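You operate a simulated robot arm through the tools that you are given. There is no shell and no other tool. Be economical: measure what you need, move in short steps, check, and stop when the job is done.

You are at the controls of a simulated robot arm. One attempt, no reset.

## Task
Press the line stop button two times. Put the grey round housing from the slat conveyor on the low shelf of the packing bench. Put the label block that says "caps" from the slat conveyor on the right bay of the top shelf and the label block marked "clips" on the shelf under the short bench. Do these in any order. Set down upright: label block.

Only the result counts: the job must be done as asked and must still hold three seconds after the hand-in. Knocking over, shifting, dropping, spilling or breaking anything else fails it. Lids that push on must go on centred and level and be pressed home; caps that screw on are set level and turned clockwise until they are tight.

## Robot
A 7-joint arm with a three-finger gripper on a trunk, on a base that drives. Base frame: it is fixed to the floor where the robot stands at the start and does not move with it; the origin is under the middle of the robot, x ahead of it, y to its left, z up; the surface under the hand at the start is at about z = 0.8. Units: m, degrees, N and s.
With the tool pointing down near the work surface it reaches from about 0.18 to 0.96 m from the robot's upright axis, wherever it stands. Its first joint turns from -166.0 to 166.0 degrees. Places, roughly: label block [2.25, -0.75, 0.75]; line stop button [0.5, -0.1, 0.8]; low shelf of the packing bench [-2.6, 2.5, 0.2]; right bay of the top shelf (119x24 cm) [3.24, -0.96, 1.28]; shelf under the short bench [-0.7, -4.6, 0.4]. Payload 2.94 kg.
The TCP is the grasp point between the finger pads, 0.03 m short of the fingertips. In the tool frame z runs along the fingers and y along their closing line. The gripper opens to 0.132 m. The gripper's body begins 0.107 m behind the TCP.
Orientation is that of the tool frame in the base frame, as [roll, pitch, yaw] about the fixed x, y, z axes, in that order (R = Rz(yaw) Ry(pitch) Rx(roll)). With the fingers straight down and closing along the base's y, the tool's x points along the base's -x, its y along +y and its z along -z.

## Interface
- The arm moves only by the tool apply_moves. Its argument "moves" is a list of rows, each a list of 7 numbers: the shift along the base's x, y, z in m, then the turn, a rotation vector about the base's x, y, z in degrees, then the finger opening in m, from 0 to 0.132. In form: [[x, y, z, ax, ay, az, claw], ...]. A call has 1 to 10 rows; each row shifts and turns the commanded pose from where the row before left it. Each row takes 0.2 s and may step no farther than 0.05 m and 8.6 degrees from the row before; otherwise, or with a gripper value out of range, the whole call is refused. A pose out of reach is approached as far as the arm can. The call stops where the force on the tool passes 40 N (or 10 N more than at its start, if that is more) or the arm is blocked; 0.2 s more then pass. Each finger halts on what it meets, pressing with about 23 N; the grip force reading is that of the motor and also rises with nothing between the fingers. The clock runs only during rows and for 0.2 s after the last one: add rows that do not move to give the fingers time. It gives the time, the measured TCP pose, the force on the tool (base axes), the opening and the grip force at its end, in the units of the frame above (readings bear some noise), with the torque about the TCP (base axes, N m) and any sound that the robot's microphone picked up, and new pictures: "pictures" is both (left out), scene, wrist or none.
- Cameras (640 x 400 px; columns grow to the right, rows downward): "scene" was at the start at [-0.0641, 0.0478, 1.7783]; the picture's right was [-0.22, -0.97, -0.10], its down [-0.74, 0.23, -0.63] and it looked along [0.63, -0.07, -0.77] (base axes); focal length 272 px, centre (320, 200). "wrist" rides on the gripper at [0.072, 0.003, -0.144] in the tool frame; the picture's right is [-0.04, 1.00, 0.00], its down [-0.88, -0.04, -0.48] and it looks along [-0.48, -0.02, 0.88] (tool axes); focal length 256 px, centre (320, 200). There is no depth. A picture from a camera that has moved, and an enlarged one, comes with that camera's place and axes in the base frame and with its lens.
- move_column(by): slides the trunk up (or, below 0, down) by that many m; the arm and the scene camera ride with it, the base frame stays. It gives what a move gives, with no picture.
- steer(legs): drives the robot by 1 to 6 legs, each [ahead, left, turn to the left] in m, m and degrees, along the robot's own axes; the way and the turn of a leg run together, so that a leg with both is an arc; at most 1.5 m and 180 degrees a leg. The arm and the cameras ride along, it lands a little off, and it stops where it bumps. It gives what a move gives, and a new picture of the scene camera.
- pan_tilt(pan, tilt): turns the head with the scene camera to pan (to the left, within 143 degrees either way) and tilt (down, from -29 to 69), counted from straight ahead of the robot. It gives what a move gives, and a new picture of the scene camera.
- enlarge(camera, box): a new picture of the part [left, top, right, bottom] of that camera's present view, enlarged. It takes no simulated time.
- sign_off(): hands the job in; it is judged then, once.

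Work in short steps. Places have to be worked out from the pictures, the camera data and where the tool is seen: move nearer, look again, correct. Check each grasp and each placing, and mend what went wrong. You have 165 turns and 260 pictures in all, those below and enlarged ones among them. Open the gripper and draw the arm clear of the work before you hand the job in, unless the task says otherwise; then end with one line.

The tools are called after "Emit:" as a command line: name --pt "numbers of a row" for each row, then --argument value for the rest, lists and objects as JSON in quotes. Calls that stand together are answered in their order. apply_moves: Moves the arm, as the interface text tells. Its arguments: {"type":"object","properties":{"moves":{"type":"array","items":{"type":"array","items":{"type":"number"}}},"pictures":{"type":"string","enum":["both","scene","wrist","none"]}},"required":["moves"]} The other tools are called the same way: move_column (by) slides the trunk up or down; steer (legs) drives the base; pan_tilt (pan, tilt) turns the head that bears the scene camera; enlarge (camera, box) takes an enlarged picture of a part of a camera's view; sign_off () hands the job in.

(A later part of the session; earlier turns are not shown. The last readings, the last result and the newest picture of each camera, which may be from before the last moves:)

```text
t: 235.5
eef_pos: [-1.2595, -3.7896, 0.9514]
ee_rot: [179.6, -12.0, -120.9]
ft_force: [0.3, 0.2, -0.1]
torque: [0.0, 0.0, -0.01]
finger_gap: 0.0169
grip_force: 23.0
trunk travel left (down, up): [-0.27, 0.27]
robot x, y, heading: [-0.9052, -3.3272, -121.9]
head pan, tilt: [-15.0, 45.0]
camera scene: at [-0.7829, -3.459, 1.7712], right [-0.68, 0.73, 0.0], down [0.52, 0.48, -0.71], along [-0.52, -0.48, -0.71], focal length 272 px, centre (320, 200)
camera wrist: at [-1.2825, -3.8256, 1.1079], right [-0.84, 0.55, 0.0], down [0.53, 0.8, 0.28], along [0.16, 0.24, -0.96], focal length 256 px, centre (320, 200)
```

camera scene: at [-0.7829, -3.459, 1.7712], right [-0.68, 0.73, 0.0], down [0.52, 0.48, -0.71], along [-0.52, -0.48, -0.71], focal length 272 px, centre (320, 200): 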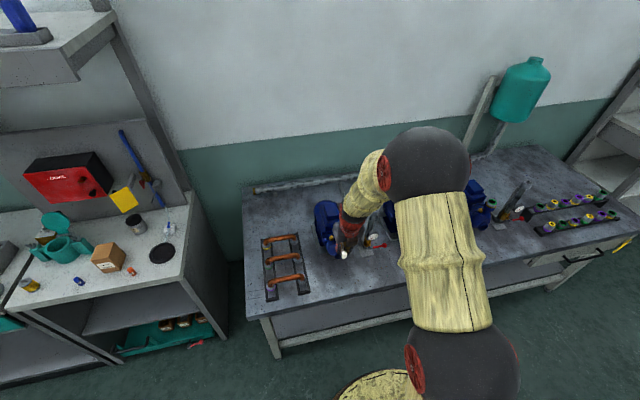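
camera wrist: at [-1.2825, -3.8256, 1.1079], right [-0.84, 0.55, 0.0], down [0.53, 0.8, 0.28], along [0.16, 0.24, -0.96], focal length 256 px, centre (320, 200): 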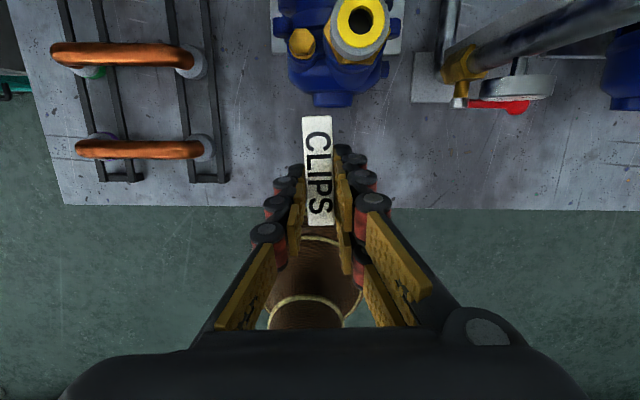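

Shift left 0.085 so the block lands between manifold and pump, then descend toward the surface.

Emit:
steer --legs '[[0, 0.085, 0]]'

Emit:
apply_moves --pt "0.0 0.0 -0.045 0 0 0 0" --pt "0 0 -0.045 0 0 0 0" --pt "0.005 0.01 -0.04 0 0 0 0" --pt "0 0 0 0 0 0 0" --pictures "both"

```text
t: 236.6
eef_pos: [-1.1874, -3.8341, 0.9529]
ee_rot: [179.7, -11.9, -120.8]
ft_force: [0.3, -0.4, -0.1]
torque: [-0.03, 0.02, 0.0]
finger_gap: 0.0172
grip_force: 23.1
trunk travel left (down, up): [-0.27, 0.27]
robot x, y, heading: [-0.8289, -3.3737, -121.9]
head pan, tilt: [-15.0, 45.0]
camera scene: at [-0.7106, -3.5038, 1.7711], right [-0.68, 0.73, 0.0], down [0.52, 0.48, -0.71], along [-0.52, -0.48, -0.71], focal length 272 px, centre (320, 200)
```

scene: 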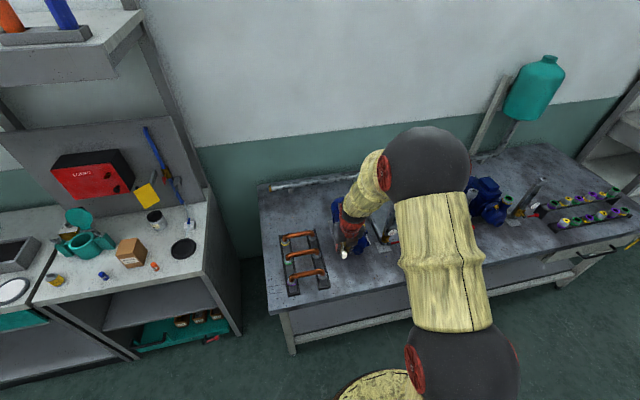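

```text
t: 237.6
eef_pos: [-1.1813, -3.825, 0.8216]
ee_rot: [179.6, -11.8, -120.8]
ft_force: [-0.1, -0.1, -0.8]
torque: [0.03, -0.01, -0.03]
finger_gap: 0.0168
grip_force: 22.9
trunk travel left (down, up): [-0.27, 0.27]
robot x, y, heading: [-0.8322, -3.3719, -122.0]
head pan, tilt: [-15.0, 45.0]
camera scene: at [-0.7118, -3.5034, 1.7712], right [-0.68, 0.73, 0.0], down [0.52, 0.48, -0.71], along [-0.52, -0.48, -0.71], focal length 272 px, centre (320, 200)
camera wrist: at [-1.206, -3.8606, 0.977], right [-0.84, 0.55, 0.0], down [0.53, 0.8, 0.28], along [0.16, 0.24, -0.96], focal length 256 px, centre (320, 200)
```

scene: 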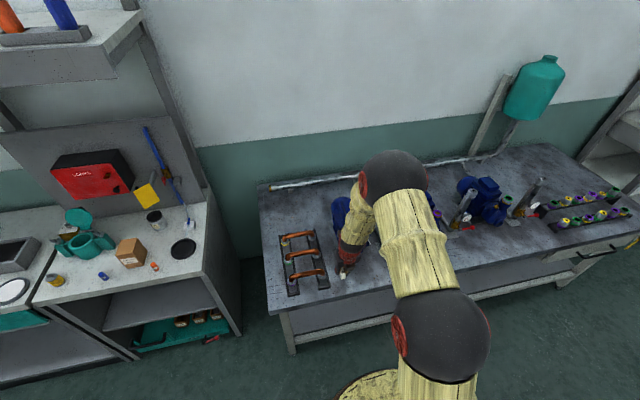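
wrist: 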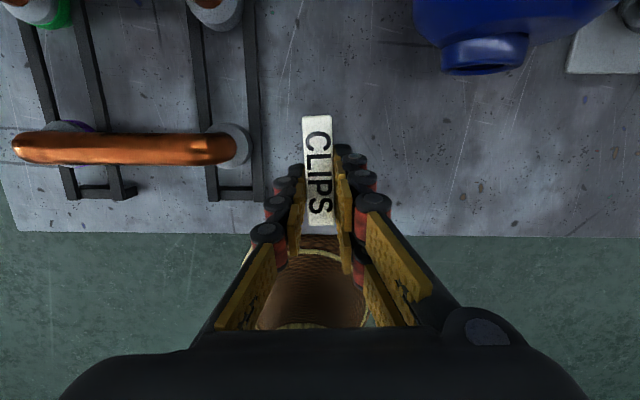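

Position is fine: block between manifold and pump with 5 cm to the edge. Lower in small steps to contact.

Emit:
apply_moves --pt "0 0 -0.02 0 0 0 0" --pt "0 0 -0.015 0 0 0 0" --pt "0 0 -0.008 0 0 0 0" --pt "0 0 -0.004 0 0 0 0" --pt "0 0 -0.004 0 0 0 0" --pt "0 0 -0.004 0 0 0 0" --pictures "wrist"

```text
t: 238.9
eef_pos: [-1.1843, -3.827, 0.7731]
ee_rot: [179.6, -12.2, -120.9]
ft_force: [3.2, 4.1, 14.8]
torque: [0.25, -0.11, -0.04]
finger_gap: 0.0171
grip_force: 22.3
trunk travel left (down, up): [-0.27, 0.27]
robot x, y, heading: [-0.8334, -3.3706, -121.8]
head pan, tilt: [-15.0, 45.0]
stopped in row 6: the force on the tool passed its limit at 43 N (the readings are from after the stop); the commanded pose is now the measured one
camera wrist: at [-1.2068, -3.8607, 0.9289], right [-0.83, 0.55, 0.0], down [0.53, 0.8, 0.28], along [0.16, 0.23, -0.96], focal length 256 px, centre (320, 200)
```

wrist: 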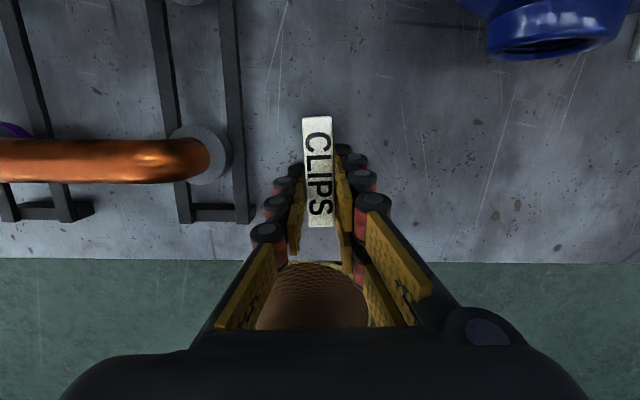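

Contact. I'll release with a small opening (the manifold is close on the left) and rise.

Emit:
apply_moves --pt "0 0 0 0 0 0 0.025" --pt "0 0 0 0 0 0 0.03" --pt "0 0 0.004 0 0 0 0.03" --pt "0 0 0.02 0 0 0 0.03" --pt "0 0 0.04 0 0 0 0.03" --pt "0 0 0 0 0 0 0.03" --pictures "wrist"

```text
t: 240.3
eef_pos: [-1.1848, -3.825, 0.8356]
ee_rot: [179.7, -12.1, -120.8]
ft_force: [-0.3, -0.1, -0.4]
torque: [-0.01, -0.01, 0.04]
finger_gap: 0.0302
grip_force: 0.0
trunk travel left (down, up): [-0.27, 0.27]
robot x, y, heading: [-0.834, -3.3712, -122.1]
head pan, tilt: [-15.0, 45.0]
camera wrist: at [-1.2075, -3.8596, 0.9911], right [-0.83, 0.55, 0.0], down [0.53, 0.8, 0.28], along [0.16, 0.23, -0.96], focal length 256 px, centre (320, 200)
```

wrist: 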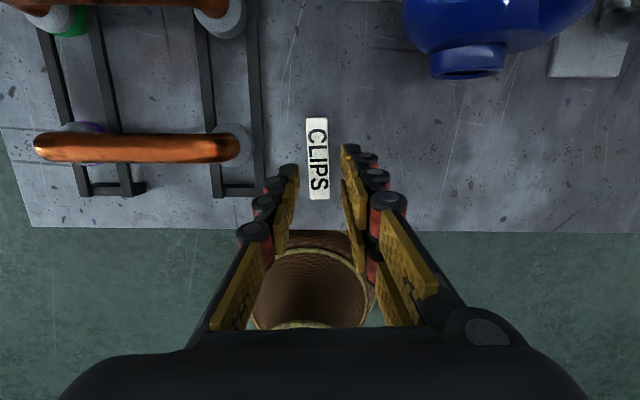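

CLIPS stands at ~[-1.189, -3.839] on the bench. I'll rise, pull back, and lean the tool about 43° further toward me for the regrasp.

Emit:
apply_moves --pt "0 0 0.045 0 0 0 0.045" --pt "0.02 0.034 0.03 0 0 0 0.05" --pt "0.02 0.034 0.02 0 0 0 0.05" --pt "0 0 0 -7.3 4.35 0 0.05" --pt "0 0 0 -7.3 4.35 0 0.05" --pt "0 0 0 -7.3 4.35 0 0.05" --pt "0 0 0 -7.3 4.35 0 0.05" --pt "0 0 0 -7.3 4.35 0 0.05" --pt "0 0 0 0 0 0 0.05" --pictures "both"

```text
t: 242.3
eef_pos: [-1.1352, -3.7615, 0.9278]
ee_rot: [-179.4, -51.3, -121.0]
ft_force: [-1.0, 0.8, 0.2]
torque: [0.0, 0.01, -0.01]
finger_gap: 0.0497
grip_force: 0.1
out of reach, approached as far as the arm can: row 6, 7
trunk travel left (down, up): [-0.27, 0.27]
robot x, y, heading: [-0.8304, -3.3712, -121.8]
head pan, tilt: [-15.0, 45.0]
camera scene: at [-0.7106, -3.5026, 1.7712], right [-0.68, 0.73, 0.0], down [0.52, 0.48, -0.71], along [-0.52, -0.48, -0.71], focal length 272 px, centre (320, 200)
camera wrist: at [-1.1045, -3.7023, 1.0753], right [-0.85, 0.53, -0.04], down [0.5, 0.77, -0.39], along [-0.18, -0.35, -0.92], focal length 256 px, centre (320, 200)
```

scene: 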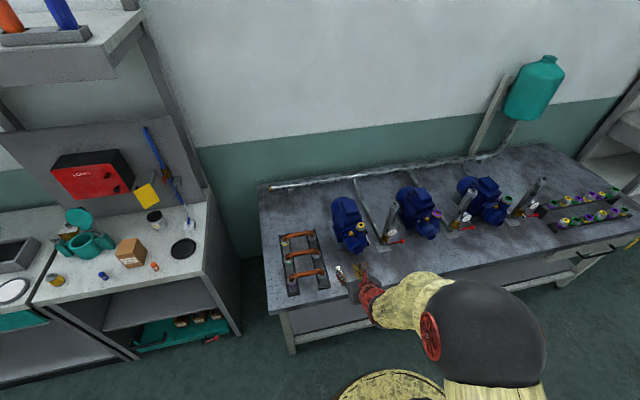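
wrist: 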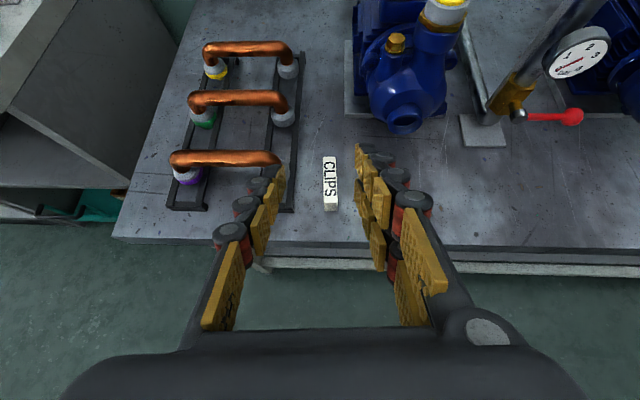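

Lean is now ~51°. Block seen at [-1.192, -3.839]. I'll move so the finger pads land around it and go down, checking before closing.

Emit:
apply_moves --pt "-0.024 -0.031 -0.02 0 0 0 0.045" --pt "-0.024 -0.031 -0.03 0 0 0 0.045" --pt "0 0 -0.03 0 0 0 0.045" --pt "0 0 -0.03 0 0 0 0.045" --pt "0 0 -0.02 0 0 0 0.045" --pt "0 0 0 0 0 0 0.045" --pictures "wrist"

```text
t: 243.7
eef_pos: [-1.1837, -3.8241, 0.7983]
ee_rot: [-179.2, -51.3, -121.0]
ft_force: [0.1, 0.0, -0.3]
torque: [0.01, 0.0, -0.01]
finger_gap: 0.045
grip_force: 0.0
trunk travel left (down, up): [-0.27, 0.27]
robot x, y, heading: [-0.8293, -3.3767, -121.8]
head pan, tilt: [-15.0, 45.0]
camera wrist: at [-1.1537, -3.7642, 0.9453], right [-0.85, 0.53, -0.04], down [0.5, 0.77, -0.39], along [-0.17, -0.35, -0.92], focal length 256 px, centre (320, 200)
```

wrist: 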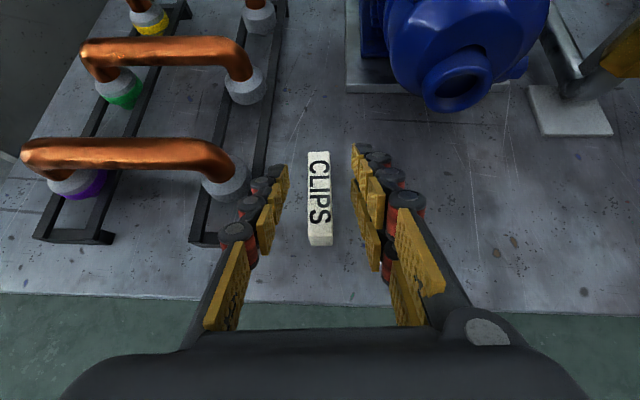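

Straddling nicely. Lowering the last 30 mm gently and closing.

Emit:
apply_moves --pt "0 0 -0.015 0 0 0 0.045" --pt "0 0 -0.008 0 0 0 0.045" --pt "0 0 -0.006 0 0 0 0.045" --pt "0 0 0 0 0 0 0.02" --pt "0 0 0 0 0 0 0.0" --pt "0 0 0 0 0 0 0" --pt "0 0 0 0 0 0 0" --pictures "wrist"

```text
t: 244.6
eef_pos: [-1.1892, -3.8254, 0.7748]
ee_rot: [-179.1, -52.3, -121.2]
ft_force: [-5.9, 7.2, 15.7]
torque: [0.25, 0.48, -0.02]
finger_gap: 0.0364
grip_force: 5.5
trunk travel left (down, up): [-0.27, 0.27]
robot x, y, heading: [-0.8312, -3.3701, -122.2]
head pan, tilt: [-15.0, 45.0]
stopped in row 4: the force on the tool passed its limit at 47 N (the readings are from after the stop); the commanded pose is now the measured one
camera wrist: at [-1.1587, -3.7646, 0.9212], right [-0.85, 0.53, -0.04], down [0.5, 0.77, -0.4], along [-0.18, -0.36, -0.91], focal length 256 px, centre (320, 200)
```

wrist: 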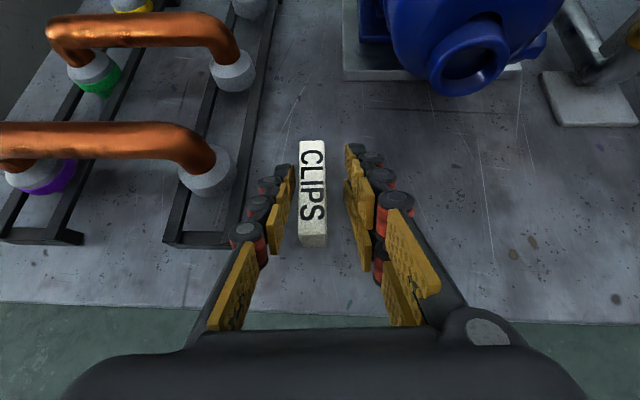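

Tips touched the surface. Raise 3 mm, shift 5 mm left to centre, and close.

Emit:
apply_moves --pt "0.0045 -0.003 0.003 0 0 0 0.036" --pt "0 0 0 0 0 0 0.02" --pt "0 0 0 0 0 0 0.0" --pt "0 0 0 0 0 0 0" --pt "0 0 0 0 0 0 0" --pictures "wrist"

```text
t: 245.8
eef_pos: [-1.1822, -3.8264, 0.7754]
ee_rot: [-178.6, -51.7, -121.0]
ft_force: [-1.2, 0.0, 0.0]
torque: [0.0, 0.02, -0.02]
finger_gap: 0.0169
grip_force: 23.8
trunk travel left (down, up): [-0.27, 0.27]
robot x, y, heading: [-0.8314, -3.3726, -122.1]
head pan, tilt: [-15.0, 45.0]
camera wrist: at [-1.1536, -3.767, 0.922], right [-0.85, 0.52, -0.05], down [0.5, 0.77, -0.39], along [-0.17, -0.36, -0.92], focal length 256 px, centre (320, 200)
```

wrist: 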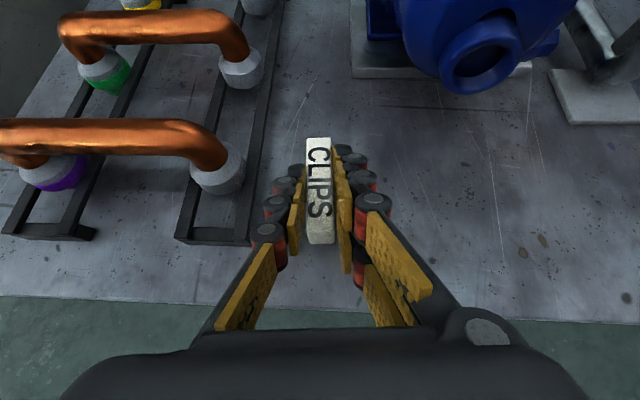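

CLIPS is regrasped with the leaning tool. Lifting, then backing off and sidestepping left to face the short bench opening.

Emit:
apply_moves --pt "0 0 0.02 0 0 0 0" --pt "0 0 0.045 0 0 0 0" --pt "0 0 0.045 0 0 0 0" --pt "0 0 0.04 0 0 0 0" --pt "0 0 0 0 0 0 0" --pictures "wrist"

Emit:
steer --legs '[[-0.22, 0, 0], [0, 0.8, 0]]'

Emit:
pan_tilt --pan 0 --tilt 50

```text
t: 247.0
eef_pos: [-1.1837, -3.8303, 0.9291]
ee_rot: [-179.1, -51.8, -121.1]
ft_force: [0.2, 0.9, -0.6]
torque: [0.02, -0.03, 0.01]
finger_gap: 0.0171
grip_force: 23.0
trunk travel left (down, up): [-0.27, 0.27]
robot x, y, heading: [-0.8302, -3.3731, -121.9]
head pan, tilt: [-15.0, 45.0]
camera wrist: at [-1.1537, -3.7703, 1.0744], right [-0.85, 0.53, -0.04], down [0.5, 0.77, -0.4], along [-0.17, -0.36, -0.92], focal length 256 px, centre (320, 200)
```

wrist: 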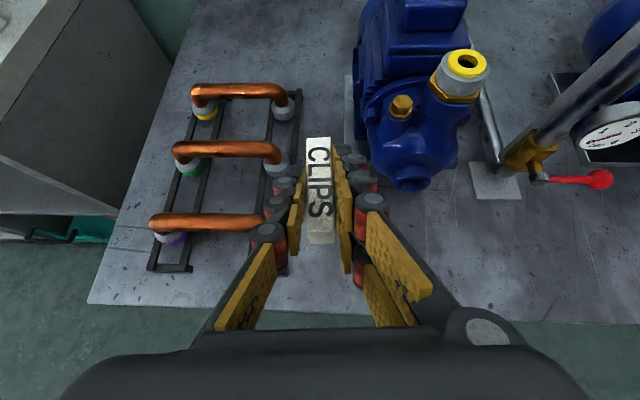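

```text
t: 252.5
eef_pos: [-0.4064, -4.062, 0.9283]
ee_rot: [-179.1, -51.9, -121.4]
ft_force: [0.4, -0.2, -0.2]
torque: [0.04, 0.01, -0.01]
finger_gap: 0.0173
grip_force: 23.4
trunk travel left (down, up): [-0.27, 0.27]
robot x, y, heading: [-0.0499, -3.6059, -122.4]
head pan, tilt: [-15.0, 45.0]
camera scene: at [0.0696, -3.7381, 1.7712], right [-0.68, 0.73, 0.0], down [0.52, 0.48, -0.71], along [-0.52, -0.48, -0.71], focal length 272 px, centre (320, 200)
```

scene: 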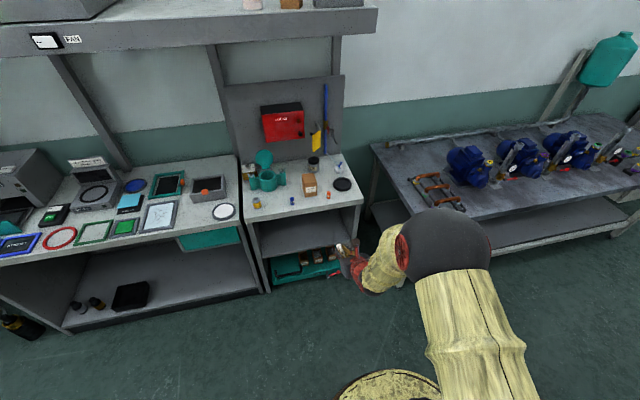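

```text
t: 253.3
eef_pos: [-0.4049, -4.0627, 0.9274]
ee_rot: [-179.0, -51.7, -121.5]
ft_force: [-0.3, 0.1, -0.6]
torque: [0.01, -0.01, -0.02]
finger_gap: 0.0171
grip_force: 22.9
trunk travel left (down, up): [-0.27, 0.27]
robot x, y, heading: [-0.0518, -3.6045, -122.1]
head pan, tilt: [0.0, 50.0]
camera scene: at [0.088, -3.748, 1.7643], right [-0.85, 0.53, 0.0], down [0.41, 0.65, -0.64], along [-0.34, -0.54, -0.77], focal length 272 px, centre (320, 200)
```

scene: 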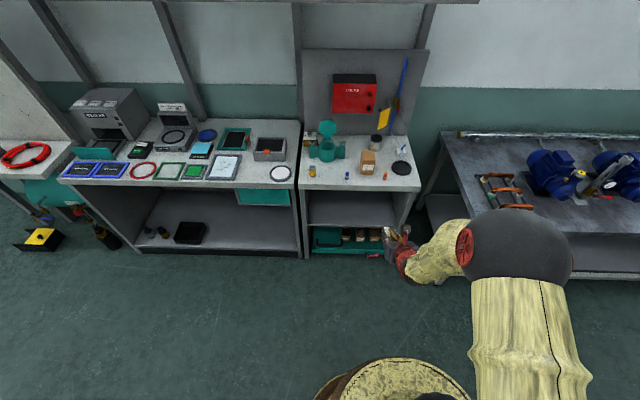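

Facing the opening with TCP at along 1.81. Lower the trunk by 0.25 and take a wrist look at the shelf.

Emit:
move_column --by -0.25

Emit:
apply_moves --pt "0 0 -0.04 0 0 0 0" --pt "0 0 -0.04 0 0 0 0" --pt "0 0 -0.04 0 0 0 0" --pt "0 0 0 0 0 0 0" --pictures "both"

```text
t: 255.9
eef_pos: [-0.4057, -4.0629, 0.6781]
ee_rot: [-179.2, -51.8, -121.3]
ft_force: [-0.7, -0.2, -0.8]
torque: [0.03, 0.04, 0.03]
finger_gap: 0.0168
grip_force: 23.0
trunk travel left (down, up): [-0.02, 0.52]
robot x, y, heading: [-0.0473, -3.6078, -122.3]
head pan, tilt: [0.0, 50.0]
```

```text
t: 256.9
eef_pos: [-0.4064, -4.0634, 0.5566]
ee_rot: [-179.1, -51.8, -121.4]
ft_force: [0.3, -0.3, -0.1]
torque: [-0.01, 0.02, 0.0]
finger_gap: 0.0169
grip_force: 23.1
trunk travel left (down, up): [-0.02, 0.52]
robot x, y, heading: [-0.0496, -3.6081, -122.1]
head pan, tilt: [0.0, 50.0]
camera scene: at [0.0879, -3.7481, 1.5143], right [-0.85, 0.53, 0.0], down [0.41, 0.65, -0.64], along [-0.34, -0.54, -0.77], focal length 272 px, centre (320, 200)
camera wrist: at [-0.3751, -4.0023, 0.7025], right [-0.85, 0.53, -0.05], down [0.5, 0.77, -0.4], along [-0.18, -0.36, -0.92], focal length 256 px, centre (320, 200)
```

scene: 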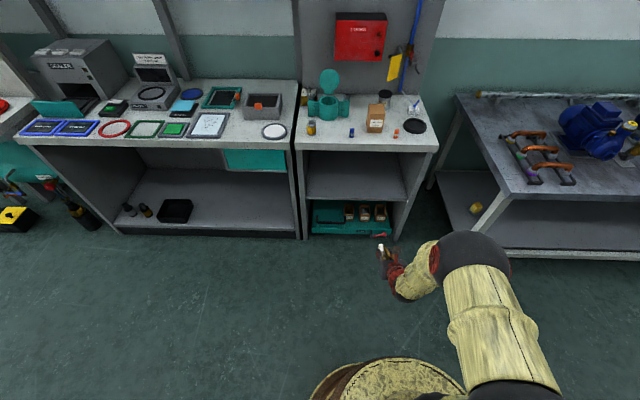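
wrist: 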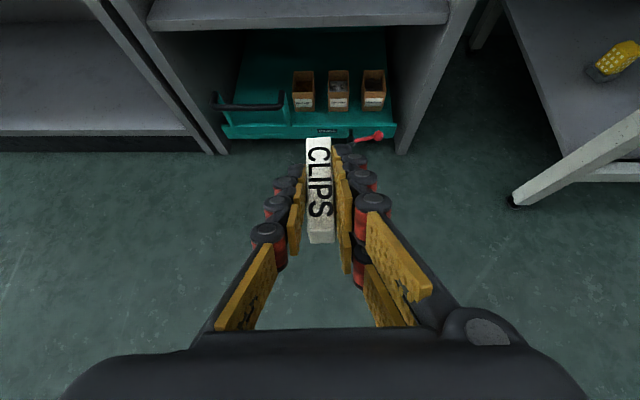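

Shelf front edge is at lateral ≈ -4.05, z≈0.42. I'll lower to 0.51, drive ahead 0.3 m, and look again.

Emit:
apply_moves --pt "0 0 -0.025 0 0 0 0" --pt "0 0 -0.02 0 0 0 0" --pt "0 0 0 0 0 0 0" --pictures "none"

Emit:
steer --legs '[[0.28, 0, 0]]'

Emit:
apply_moves --pt "0 0 0 0 0 0 0" --pictures "wrist"

```text
t: 257.7
eef_pos: [-0.4052, -4.0616, 0.5115]
ee_rot: [-178.4, -51.8, -121.3]
ft_force: [0.4, -0.1, 0.3]
torque: [0.0, 0.03, 0.01]
finger_gap: 0.0172
grip_force: 23.5
trunk travel left (down, up): [-0.02, 0.52]
robot x, y, heading: [-0.05, -3.6083, -122.5]
head pan, tilt: [0.0, 50.0]
```

```text
t: 259.6
eef_pos: [-0.5543, -4.3001, 0.5116]
ee_rot: [-178.6, -51.8, -121.3]
ft_force: [0.4, -0.4, 0.6]
torque: [0.0, -0.04, 0.07]
finger_gap: 0.017
grip_force: 23.3
trunk travel left (down, up): [-0.02, 0.52]
robot x, y, heading: [-0.1961, -3.8473, -121.9]
head pan, tilt: [0.0, 50.0]
camera scene: at [-0.062, -3.9862, 1.5143], right [-0.85, 0.53, 0.0], down [0.41, 0.65, -0.64], along [-0.34, -0.54, -0.77], focal length 272 px, centre (320, 200)
```

scene: 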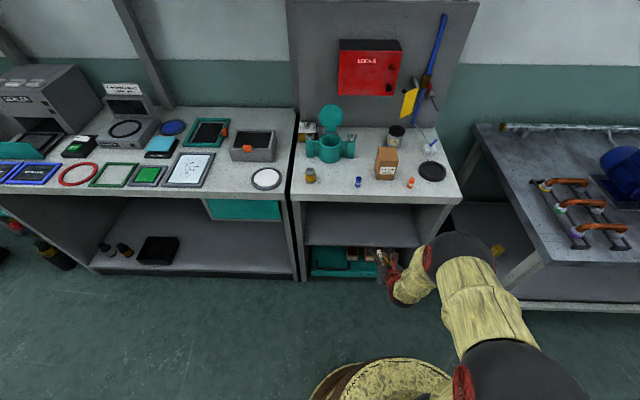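

```text
t: 260.0
eef_pos: [-0.5555, -4.3002, 0.5134]
ee_rot: [-178.5, -51.7, -121.3]
ft_force: [-0.3, -0.5, 0.2]
torque: [-0.01, -0.01, 0.03]
finger_gap: 0.0169
grip_force: 23.3
trunk travel left (down, up): [-0.02, 0.52]
robot x, y, heading: [-0.1971, -3.845, -122.5]
head pan, tilt: [0.0, 50.0]
camera wrist: at [-0.5251, -4.24, 0.6582], right [-0.85, 0.52, -0.05], down [0.5, 0.77, -0.39], along [-0.17, -0.36, -0.92], focal length 256 px, centre (320, 200)
```

wrist: 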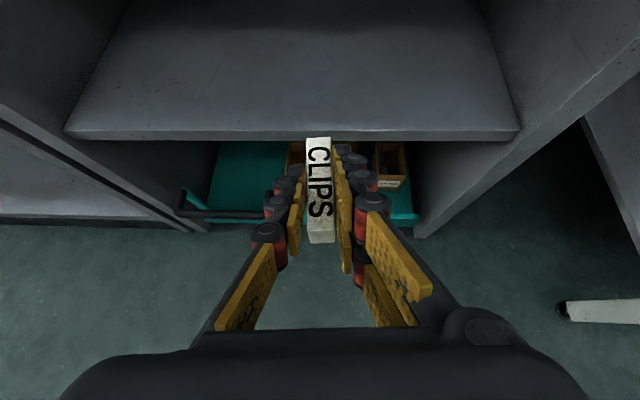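

Shelf top z≈0.40, edge at lateral ≈ -4.07. Moving 0.2 m in, slightly lower.

Emit:
apply_moves --pt "-0.0212 -0.034 0 0 0 0 0" --pt "-0.0212 -0.034 0 0 0 0 0" --pt "-0.0212 -0.034 -0.005 0 0 0 0" --pt "-0.0212 -0.034 -0.01 0 0 0 0" --pt "-0.0212 -0.034 -0.015 0 0 0 0" --pt "0 0 0 0 0 0 0" --pictures "both"

```text
t: 261.4
eef_pos: [-0.6612, -4.4699, 0.4822]
ee_rot: [-178.5, -51.7, -121.3]
ft_force: [-0.1, -0.1, -0.6]
torque: [-0.02, -0.01, 0.01]
finger_gap: 0.0173
grip_force: 23.0
trunk travel left (down, up): [-0.02, 0.52]
robot x, y, heading: [-0.2008, -3.847, -122.1]
head pan, tilt: [0.0, 50.0]
camera scene: at [-0.0623, -3.9867, 1.5143], right [-0.85, 0.53, 0.0], down [0.41, 0.65, -0.64], along [-0.34, -0.54, -0.77], focal length 272 px, centre (320, 200)
camera wrist: at [-0.6322, -4.4099, 0.6293], right [-0.85, 0.52, -0.05], down [0.5, 0.77, -0.39], along [-0.17, -0.36, -0.92], focal length 256 px, centre (320, 200)
```

scene: 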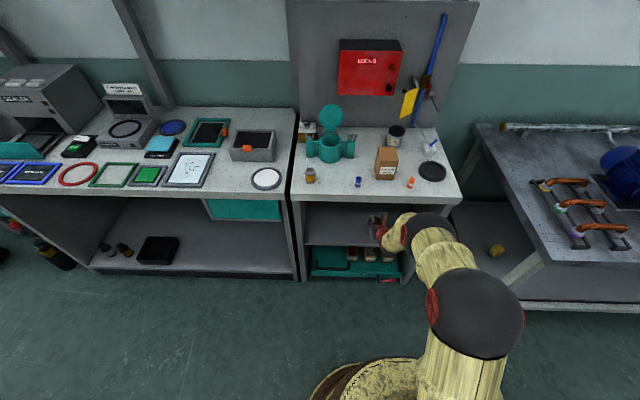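
wrist: 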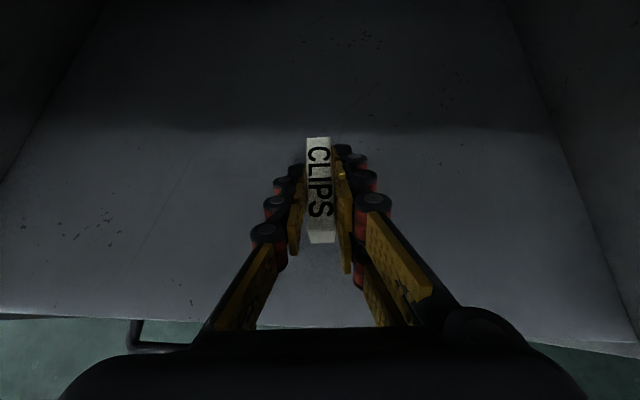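

Inside, centred on the shelf, no contact. Lowering gently onto the shelf.

Emit:
apply_moves --pt "0 0 -0.015 0 0 0 0" --pt "0 0 -0.01 0 0 0 0" --pt "0 0 -0.006 0 0 0 0" --pt "0 0 -0.004 0 0 0 0" --pt "0 0 -0.004 0 0 0 0" --pt "0 0 -0.004 0 0 0 0" --pictures "none"

```text
t: 262.5
eef_pos: [-0.6648, -4.4764, 0.4543]
ee_rot: [-178.7, -52.8, -121.3]
ft_force: [-0.9, -2.7, 6.5]
torque: [0.07, 0.0, 0.01]
finger_gap: 0.0175
grip_force: 23.2
trunk travel left (down, up): [-0.02, 0.52]
robot x, y, heading: [-0.1992, -3.8426, -122.0]
head pan, tilt: [0.0, 50.0]
stopped in row 5: the force on the tool passed its limit at 44 N (the readings are from after the stop); the commanded pose is now the measured one
```

Contact with the shelf. Opening the fingers and checking.

Emit:
apply_moves --pt "0 0 0 0 0 0 0.022" --pt "0 0 0 0 0 0 0.035" --pt "0 0 0 0 0 0 0.045" --pt "0 0 0 0 0 0 0.045" --pictures "wrist"

```text
t: 263.5
eef_pos: [-0.6651, -4.4749, 0.4549]
ee_rot: [-178.6, -52.4, -121.2]
ft_force: [-3.4, -5.3, 11.3]
torque: [-0.21, 0.29, 0.13]
finger_gap: 0.0471
grip_force: 0.1
trunk travel left (down, up): [-0.02, 0.52]
robot x, y, heading: [-0.2013, -3.8464, -122.0]
head pan, tilt: [0.0, 50.0]
camera wrist: at [-0.6333, -4.4129, 0.599], right [-0.85, 0.52, -0.05], down [0.5, 0.77, -0.41], along [-0.18, -0.37, -0.91], focal length 256 px, centre (320, 200)
```

wrist: 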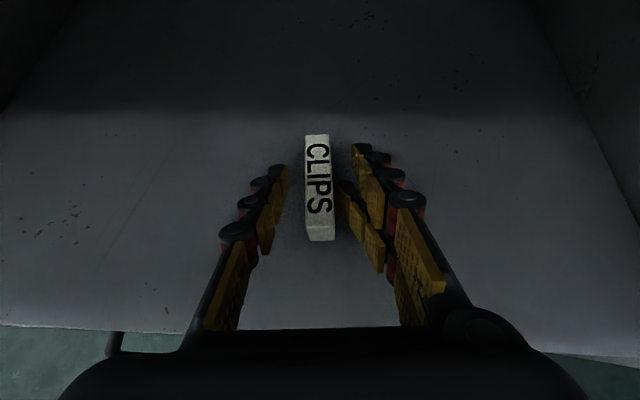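

Block stands free. Rise slightly and back straight out.

Emit:
apply_moves --pt "0 0 0.01 0 0 0 0.05" --pt "0.005 0.008 0.02 0 0 0 0.05" --pt "0.01 0.016 0.015 0 0 0 0.05" --pt "0.02 0.034 0 0 0 0 0.05" --pt "0.02 0.034 0 0 0 0 0.05" --pt "0.02 0.034 0 0 0 0 0.05" --pt "0.02 0.034 0 0 0 0 0.05" --pictures "wrist"

Emit:
steer --legs '[[-0.3, 0, 0]]'

Emit:
enlarge --camera "scene" --box '[260, 100, 460, 225]'

```text
t: 265.1
eef_pos: [-0.5688, -4.3175, 0.5]
ee_rot: [-178.6, -52.3, -121.2]
ft_force: [0.6, -0.6, 0.8]
torque: [0.05, 0.01, -0.02]
finger_gap: 0.0501
grip_force: 0.1
trunk travel left (down, up): [-0.02, 0.52]
robot x, y, heading: [-0.2012, -3.8457, -122.1]
head pan, tilt: [0.0, 50.0]
camera wrist: at [-0.5383, -4.2555, 0.6449], right [-0.85, 0.52, -0.05], down [0.5, 0.77, -0.41], along [-0.18, -0.37, -0.91], focal length 256 px, centre (320, 200)
```

wrist: 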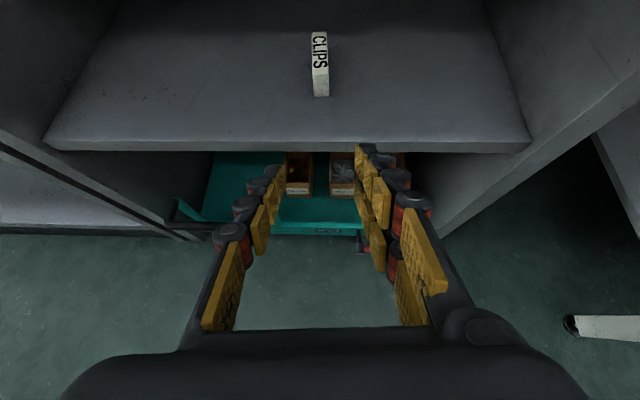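

```text
t: 267.1
eef_pos: [-0.4069, -4.0631, 0.4983]
ee_rot: [-178.6, -52.2, -121.0]
ft_force: [-0.8, 0.2, -0.6]
torque: [-0.01, 0.02, -0.02]
finger_gap: 0.05
grip_force: 0.0
trunk travel left (down, up): [-0.02, 0.52]
robot x, y, heading: [-0.0379, -3.5864, -122.1]
head pan, tilt: [0.0, 50.0]
camera scene: at [0.0986, -3.7298, 1.5143], right [-0.85, 0.53, 0.0], down [0.4, 0.65, -0.64], along [-0.34, -0.55, -0.77], focal length 272 px, centre (320, 200)
```

scene: 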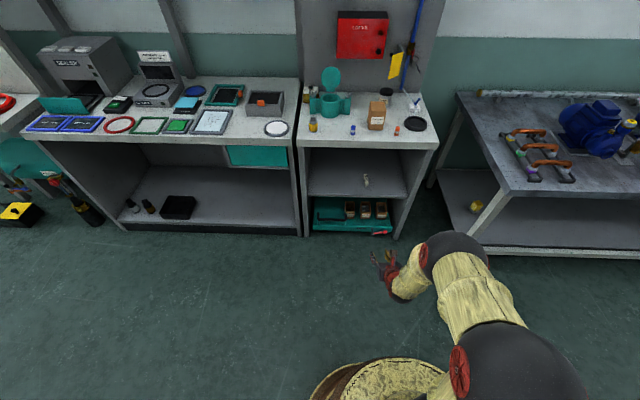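

```text
3.20 times, centred on (360, 162) of scene
camera zoom: at [0.0986, -3.7298, 1.5143], right [-0.85, 0.53, 0.0], down [0.4, 0.65, -0.64], along [-0.34, -0.55, -0.77], focal length 872 px, centre (192, 320)
```

zoom: 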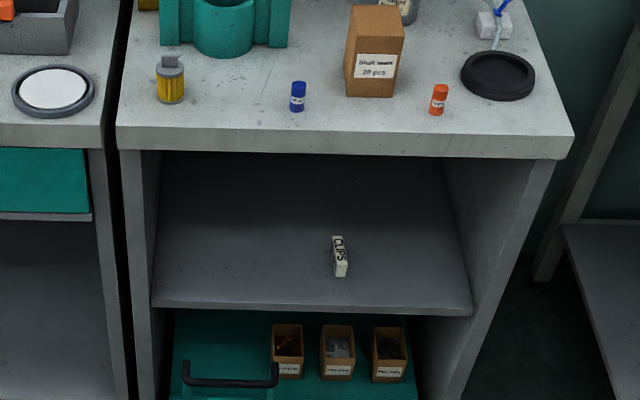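

CLIPS stands upright on the shelf. Now for the housing: raise the trunk, straighten the tool, and turn toward the near (-along) end of the bench row.

Emit:
move_column --by 0.25

Emit:
apply_moves --pt "0 0 0.04 7.3 -4.35 0 0.05" --pt "0 0 0.04 7.3 -4.35 0 0.05" --pt "0 0 0.04 7.3 -4.35 0 0.05" --pt "0 0 0.04 7.3 -4.35 0 0.05" --pt "0 0 0.04 7.3 -4.35 0 0.05" --pt "0 0 0.04 7.3 -4.35 0 0.05" --pt "0 0 0.04 0 0 0 0.05" --pictures "none"

Emit:
steer --legs '[[0, 0, -90]]'

Emit:
pan_tilt --pan -15 --tilt 20

```text
t: 269.7
eef_pos: [-0.4061, -4.0637, 0.7491]
ee_rot: [-178.6, -52.3, -121.0]
ft_force: [-0.6, -0.4, -0.8]
torque: [0.04, 0.02, 0.04]
finger_gap: 0.0501
grip_force: 0.0
trunk travel left (down, up): [-0.27, 0.27]
robot x, y, heading: [-0.0403, -3.5858, -121.7]
head pan, tilt: [0.0, 50.0]
```

```text
t: 271.3
eef_pos: [-0.3871, -4.0722, 1.0067]
ee_rot: [-175.2, -6.4, -120.7]
ft_force: [-0.3, 0.4, 0.2]
torque: [-0.08, -0.05, 0.01]
finger_gap: 0.05
grip_force: 0.3
out of reach, approached as far as the arm can: row 4, 5
trunk travel left (down, up): [-0.27, 0.27]
robot x, y, heading: [-0.0386, -3.587, -122.0]
head pan, tilt: [0.0, 50.0]
```

```text
t: 275.5
eef_pos: [-0.526, -3.2471, 1.0076]
ee_rot: [-175.2, -6.5, 150.1]
ft_force: [0.3, -0.2, 0.2]
torque: [-0.02, -0.02, 0.01]
finger_gap: 0.0501
grip_force: 0.1
trunk travel left (down, up): [-0.27, 0.27]
robot x, y, heading: [-0.042, -3.5905, 149.0]
head pan, tilt: [0.0, 50.0]
camera scene: at [-0.1765, -3.7274, 1.7643], right [0.52, 0.86, 0.0], down [0.66, -0.4, -0.64], along [-0.55, 0.33, -0.77], focal length 272 px, centre (320, 200)
```

scene: 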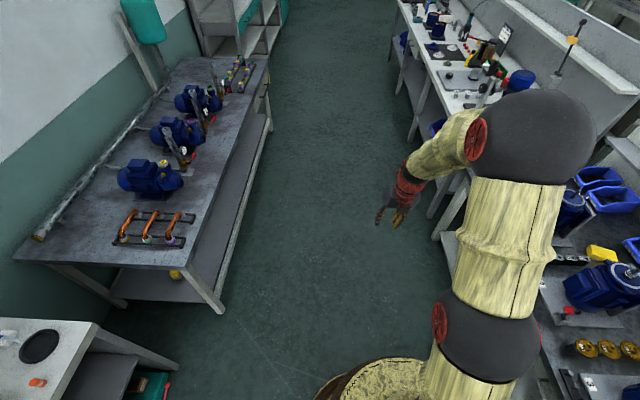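

```text
t: 276.4
eef_pos: [-0.5272, -3.2474, 1.007]
ee_rot: [-175.2, -6.5, 150.2]
ft_force: [0.9, 0.6, 0.5]
torque: [-0.01, -0.02, -0.04]
finger_gap: 0.0496
grip_force: 0.0
trunk travel left (down, up): [-0.27, 0.27]
robot x, y, heading: [-0.0412, -3.5908, 149.1]
head pan, tilt: [-15.0, 20.0]
camera scene: at [-0.1752, -3.7002, 1.8098], right [0.72, 0.69, 0.0], down [0.24, -0.25, -0.94], along [-0.65, 0.68, -0.34], focal length 272 px, centre (320, 200)
```

scene: 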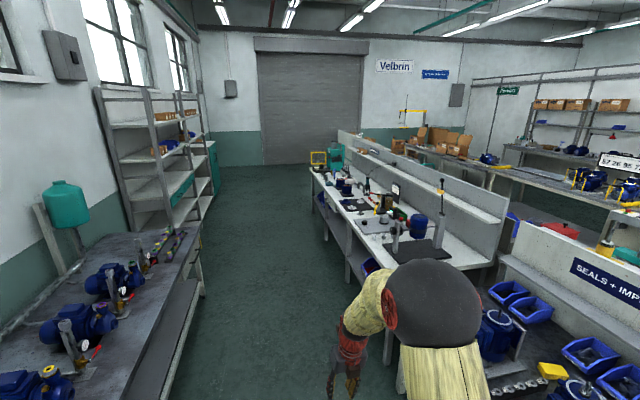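

The back aisle continues to the row's end about 4 m ahead. Driving 3.2 m along it, then looking right.

Emit:
steer --legs '[[1.5, 0, -1.0], [1.5, 0, 0]]'

Emit:
pan_tilt --pan -50 --tilt 20

```text
t: 290.8
eef_pos: [-3.0186, -1.6122, 1.0076]
ee_rot: [-175.2, -6.5, 147.2]
ft_force: [-0.7, 0.0, 0.4]
torque: [0.01, 0.02, 0.0]
finger_gap: 0.05
grip_force: 0.1
trunk travel left (down, up): [-0.27, 0.27]
robot x, y, heading: [-2.5466, -1.9793, 145.9]
head pan, tilt: [-15.0, 20.0]
camera scene: at [-2.6909, -2.082, 1.8098], right [0.76, 0.65, 0.0], down [0.22, -0.26, -0.94], along [-0.62, 0.71, -0.34], focal length 272 px, centre (320, 200)
```

scene: 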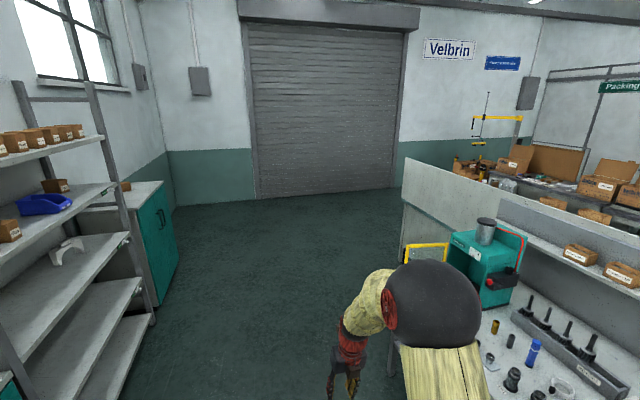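

```text
t: 291.8
eef_pos: [-3.0175, -1.6111, 1.0063]
ee_rot: [-175.2, -6.5, 147.2]
ft_force: [-0.3, 0.2, -0.2]
torque: [0.01, -0.01, 0.02]
finger_gap: 0.0499
grip_force: 0.1
trunk travel left (down, up): [-0.27, 0.27]
robot x, y, heading: [-2.5481, -1.9787, 145.7]
head pan, tilt: [-50.0, 20.0]
camera scene: at [-2.6395, -2.0599, 1.8099], right [0.99, 0.1, 0.0], down [0.04, -0.34, -0.94], along [-0.1, 0.93, -0.34], focal length 272 px, centre (320, 200)
```

scene: 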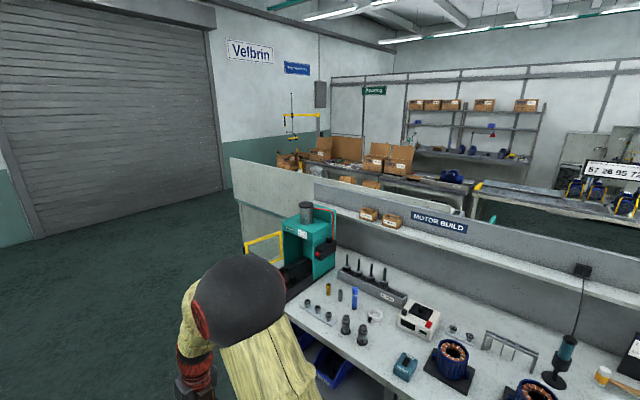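

Row ends at about along -2.4; the packing area is beyond. I'll go past the end, turn right, and cross over.

Emit:
steer --legs '[[1.5, 0, 2.0], [0.65, 0, 0], [0, 0, -89], [1.3, 0, 0]]'

Emit:
pan_tilt --pan 20 --tilt 25

```text
t: 310.1
eef_pos: [-3.6282, 0.3978, 1.0082]
ee_rot: [-175.1, -5.7, 61.6]
ft_force: [-15.6, -23.3, 14.8]
torque: [4.44, -3.5, -0.54]
finger_gap: 0.0501
grip_force: 0.1
trunk travel left (down, up): [-0.27, 0.27]
robot x, y, heading: [-3.9492, -0.0864, 60.5]
head pan, tilt: [-50.0, 20.0]
stopped in leg 4: the force on the tool passed its limit at 248 N (the readings are from after the stop); the commanded pose is now the measured one
camera scene: at [-4.0408, -0.0064, 1.8099], right [0.18, -0.98, 0.0], down [-0.33, -0.06, -0.94], along [0.93, 0.17, -0.34], focal length 272 px, centre (320, 200)
```

scene: 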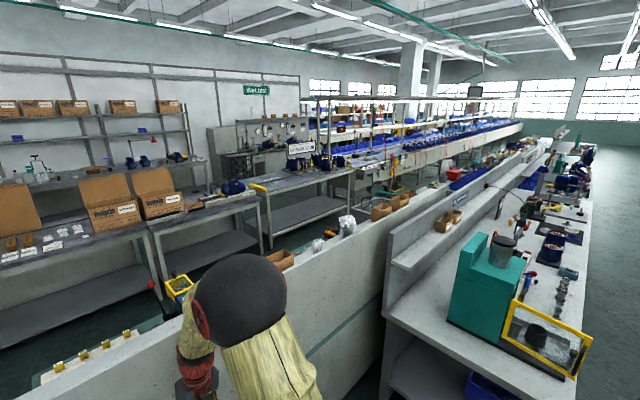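

```text
t: 311.5
eef_pos: [-3.6283, 0.3971, 1.0084]
ee_rot: [-175.1, -5.7, 61.5]
ft_force: [-19.1, -27.4, 15.9]
torque: [5.42, -4.2, -0.74]
finger_gap: 0.05
grip_force: 0.1
trunk travel left (down, up): [-0.27, 0.27]
robot x, y, heading: [-3.9544, -0.0874, 60.2]
head pan, tilt: [20.0, 25.0]
camera scene: at [-4.1172, 0.0672, 1.8019], right [0.99, -0.17, 0.0], down [-0.07, -0.41, -0.91], along [0.15, 0.89, -0.42], focal length 272 px, centre (320, 200)
```

scene: 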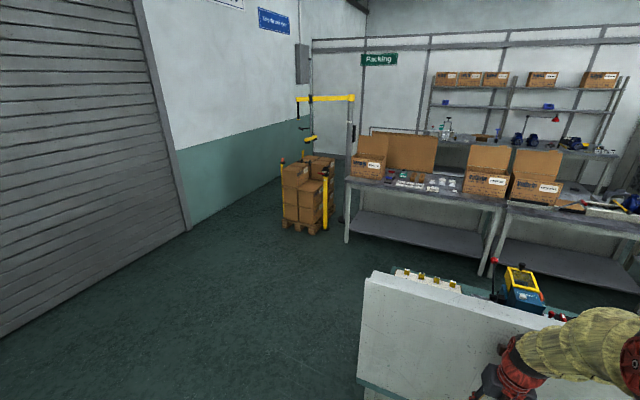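

The gripper ran into the front row's partition, which extends further than I judged. Backing straight off, then I'll go around its end at along ≈ -3.8.

Emit:
steer --legs '[[-0.35, 0, 0]]'

Emit:
pan_tilt --pan -10 --tilt 30

```text
t: 313.8
eef_pos: [-3.798, 0.0967, 1.0063]
ee_rot: [-175.0, -5.6, 61.3]
ft_force: [0.4, 0.2, -0.3]
torque: [0.01, -0.01, 0.02]
finger_gap: 0.0499
grip_force: 0.0
trunk travel left (down, up): [-0.27, 0.27]
robot x, y, heading: [-4.1233, -0.3903, 60.3]
head pan, tilt: [20.0, 25.0]
camera scene: at [-4.287, -0.2306, 1.8018], right [0.99, -0.17, 0.0], down [-0.07, -0.42, -0.91], along [0.16, 0.89, -0.42], focal length 272 px, centre (320, 200)
```

scene: 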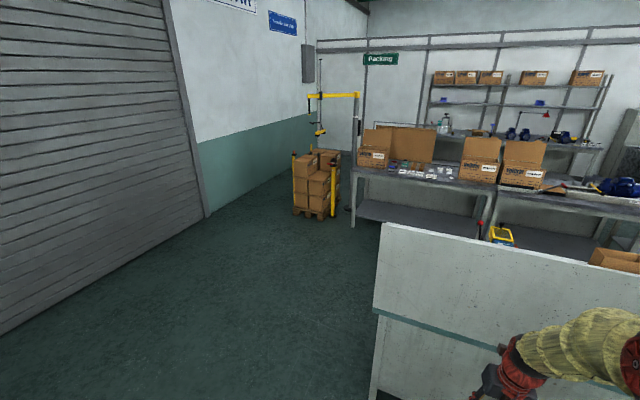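

```text
t: 314.7
eef_pos: [-3.7992, 0.0957, 1.0053]
ee_rot: [-175.0, -5.6, 61.3]
ft_force: [0.0, 0.4, -1.2]
torque: [-0.01, 0.0, 0.0]
finger_gap: 0.05
grip_force: 0.1
trunk travel left (down, up): [-0.27, 0.27]
robot x, y, heading: [-4.1211, -0.3919, 60.1]
head pan, tilt: [-10.0, 30.0]
camera scene: at [-4.2446, -0.2515, 1.7938], right [0.77, -0.64, 0.0], down [-0.32, -0.38, -0.87], along [0.56, 0.66, -0.5], focal length 272 px, centre (320, 200)
```

scene: 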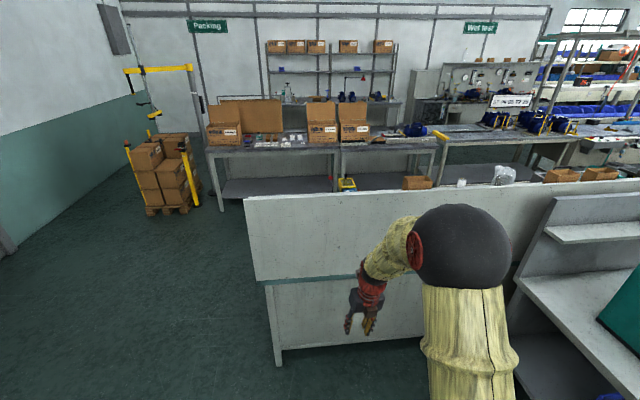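

Now I see the packing bench (with the cartons) and its low shelf, and the partition's end at along ≈ -3.7. Sidestep left 0.95, go forward around it, and turn right into the main aisle.

Emit:
steer --legs '[[0, 0.95, -2], [1.1, 0, 0], [1.0, 0, 0]]'

Emit:
pan_tilt --pan -30 --tilt 30

```text
t: 329.8
eef_pos: [-3.3836, 2.2954, 1.0048]
ee_rot: [-175.0, -5.6, 55.7]
ft_force: [0.7, -0.3, 0.2]
torque: [-0.01, 0.02, 0.01]
finger_gap: 0.0501
grip_force: 0.1
trunk travel left (down, up): [-0.27, 0.27]
robot x, y, heading: [-3.7569, 1.8416, 54.8]
head pan, tilt: [-10.0, 30.0]
camera scene: at [-3.8615, 1.9925, 1.7938], right [0.7, -0.71, 0.0], down [-0.36, -0.35, -0.87], along [0.62, 0.61, -0.5], focal length 272 px, centre (320, 200)
```

scene: 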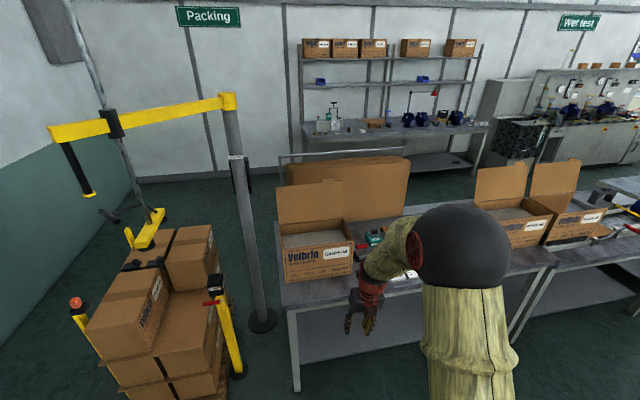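

```text
t: 330.6
eef_pos: [-3.3829, 2.2944, 1.0045]
ee_rot: [-174.9, -5.6, 55.7]
ft_force: [-0.2, -0.6, 0.8]
torque: [-0.03, 0.03, 0.0]
finger_gap: 0.0501
grip_force: 0.1
trunk travel left (down, up): [-0.27, 0.27]
robot x, y, heading: [-3.7552, 1.8434, 54.2]
head pan, tilt: [-30.0, 30.0]
camera scene: at [-3.8439, 1.9665, 1.7938], right [0.41, -0.91, 0.0], down [-0.46, -0.21, -0.87], along [0.79, 0.36, -0.5], focal length 272 px, centre (320, 200)
```

scene: 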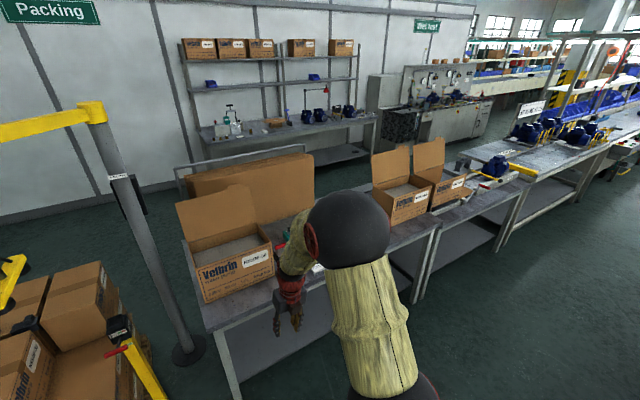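

I'm in the main aisle now. Turn right to heading -32° and drive along it toward the housing, keeping lane ≈ -0.25.

Emit:
steer --legs '[[0, 0, -86.2], [1.4, 0.15, 0], [1.4, 0, 0], [1.2, 0, 0]]'

Emit:
pan_tilt --pan 15 --tilt 30

```text
t: 353.3
eef_pos: [0.1642, -0.4614, 1.0053]
ee_rot: [-175.0, -5.5, -29.9]
ft_force: [0.7, 0.0, -0.1]
torque: [-0.01, 0.01, 0.01]
finger_gap: 0.0499
grip_force: 0.0
trunk travel left (down, up): [-0.27, 0.27]
robot x, y, heading: [-0.314, -0.1213, -31.0]
head pan, tilt: [-30.0, 30.0]
camera scene: at [-0.1961, -0.0247, 1.7938], right [-0.88, -0.48, 0.0], down [-0.24, 0.44, -0.87], along [0.42, -0.76, -0.5], focal length 272 px, centre (320, 200)
```

scene: 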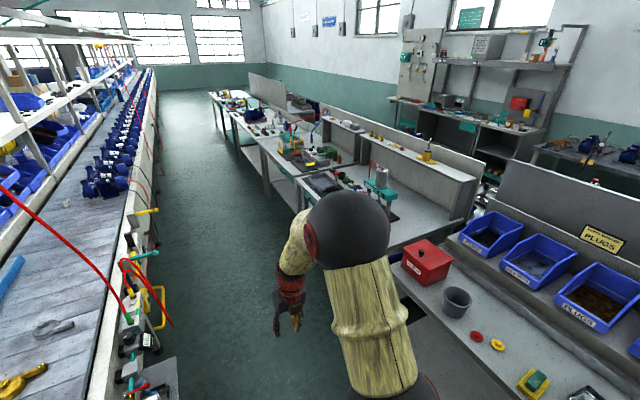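

```text
t: 354.5
eef_pos: [0.1652, -0.4608, 1.0066]
ee_rot: [-175.0, -5.6, -29.9]
ft_force: [0.1, 0.9, 0.2]
torque: [0.01, 0.01, 0.0]
finger_gap: 0.05
grip_force: 0.1
trunk travel left (down, up): [-0.27, 0.27]
robot x, y, heading: [-0.3112, -0.1229, -31.3]
head pan, tilt: [15.0, 30.0]
camera scene: at [-0.153, 0.0293, 1.7938], right [-0.28, -0.96, 0.0], down [-0.48, 0.14, -0.87], along [0.83, -0.24, -0.5], focal length 272 px, centre (320, 200)
```

scene: 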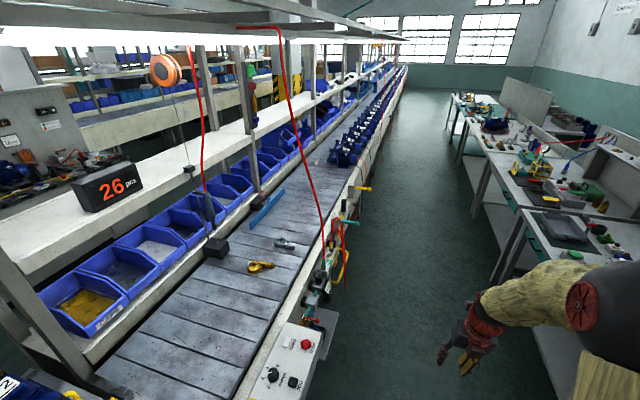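

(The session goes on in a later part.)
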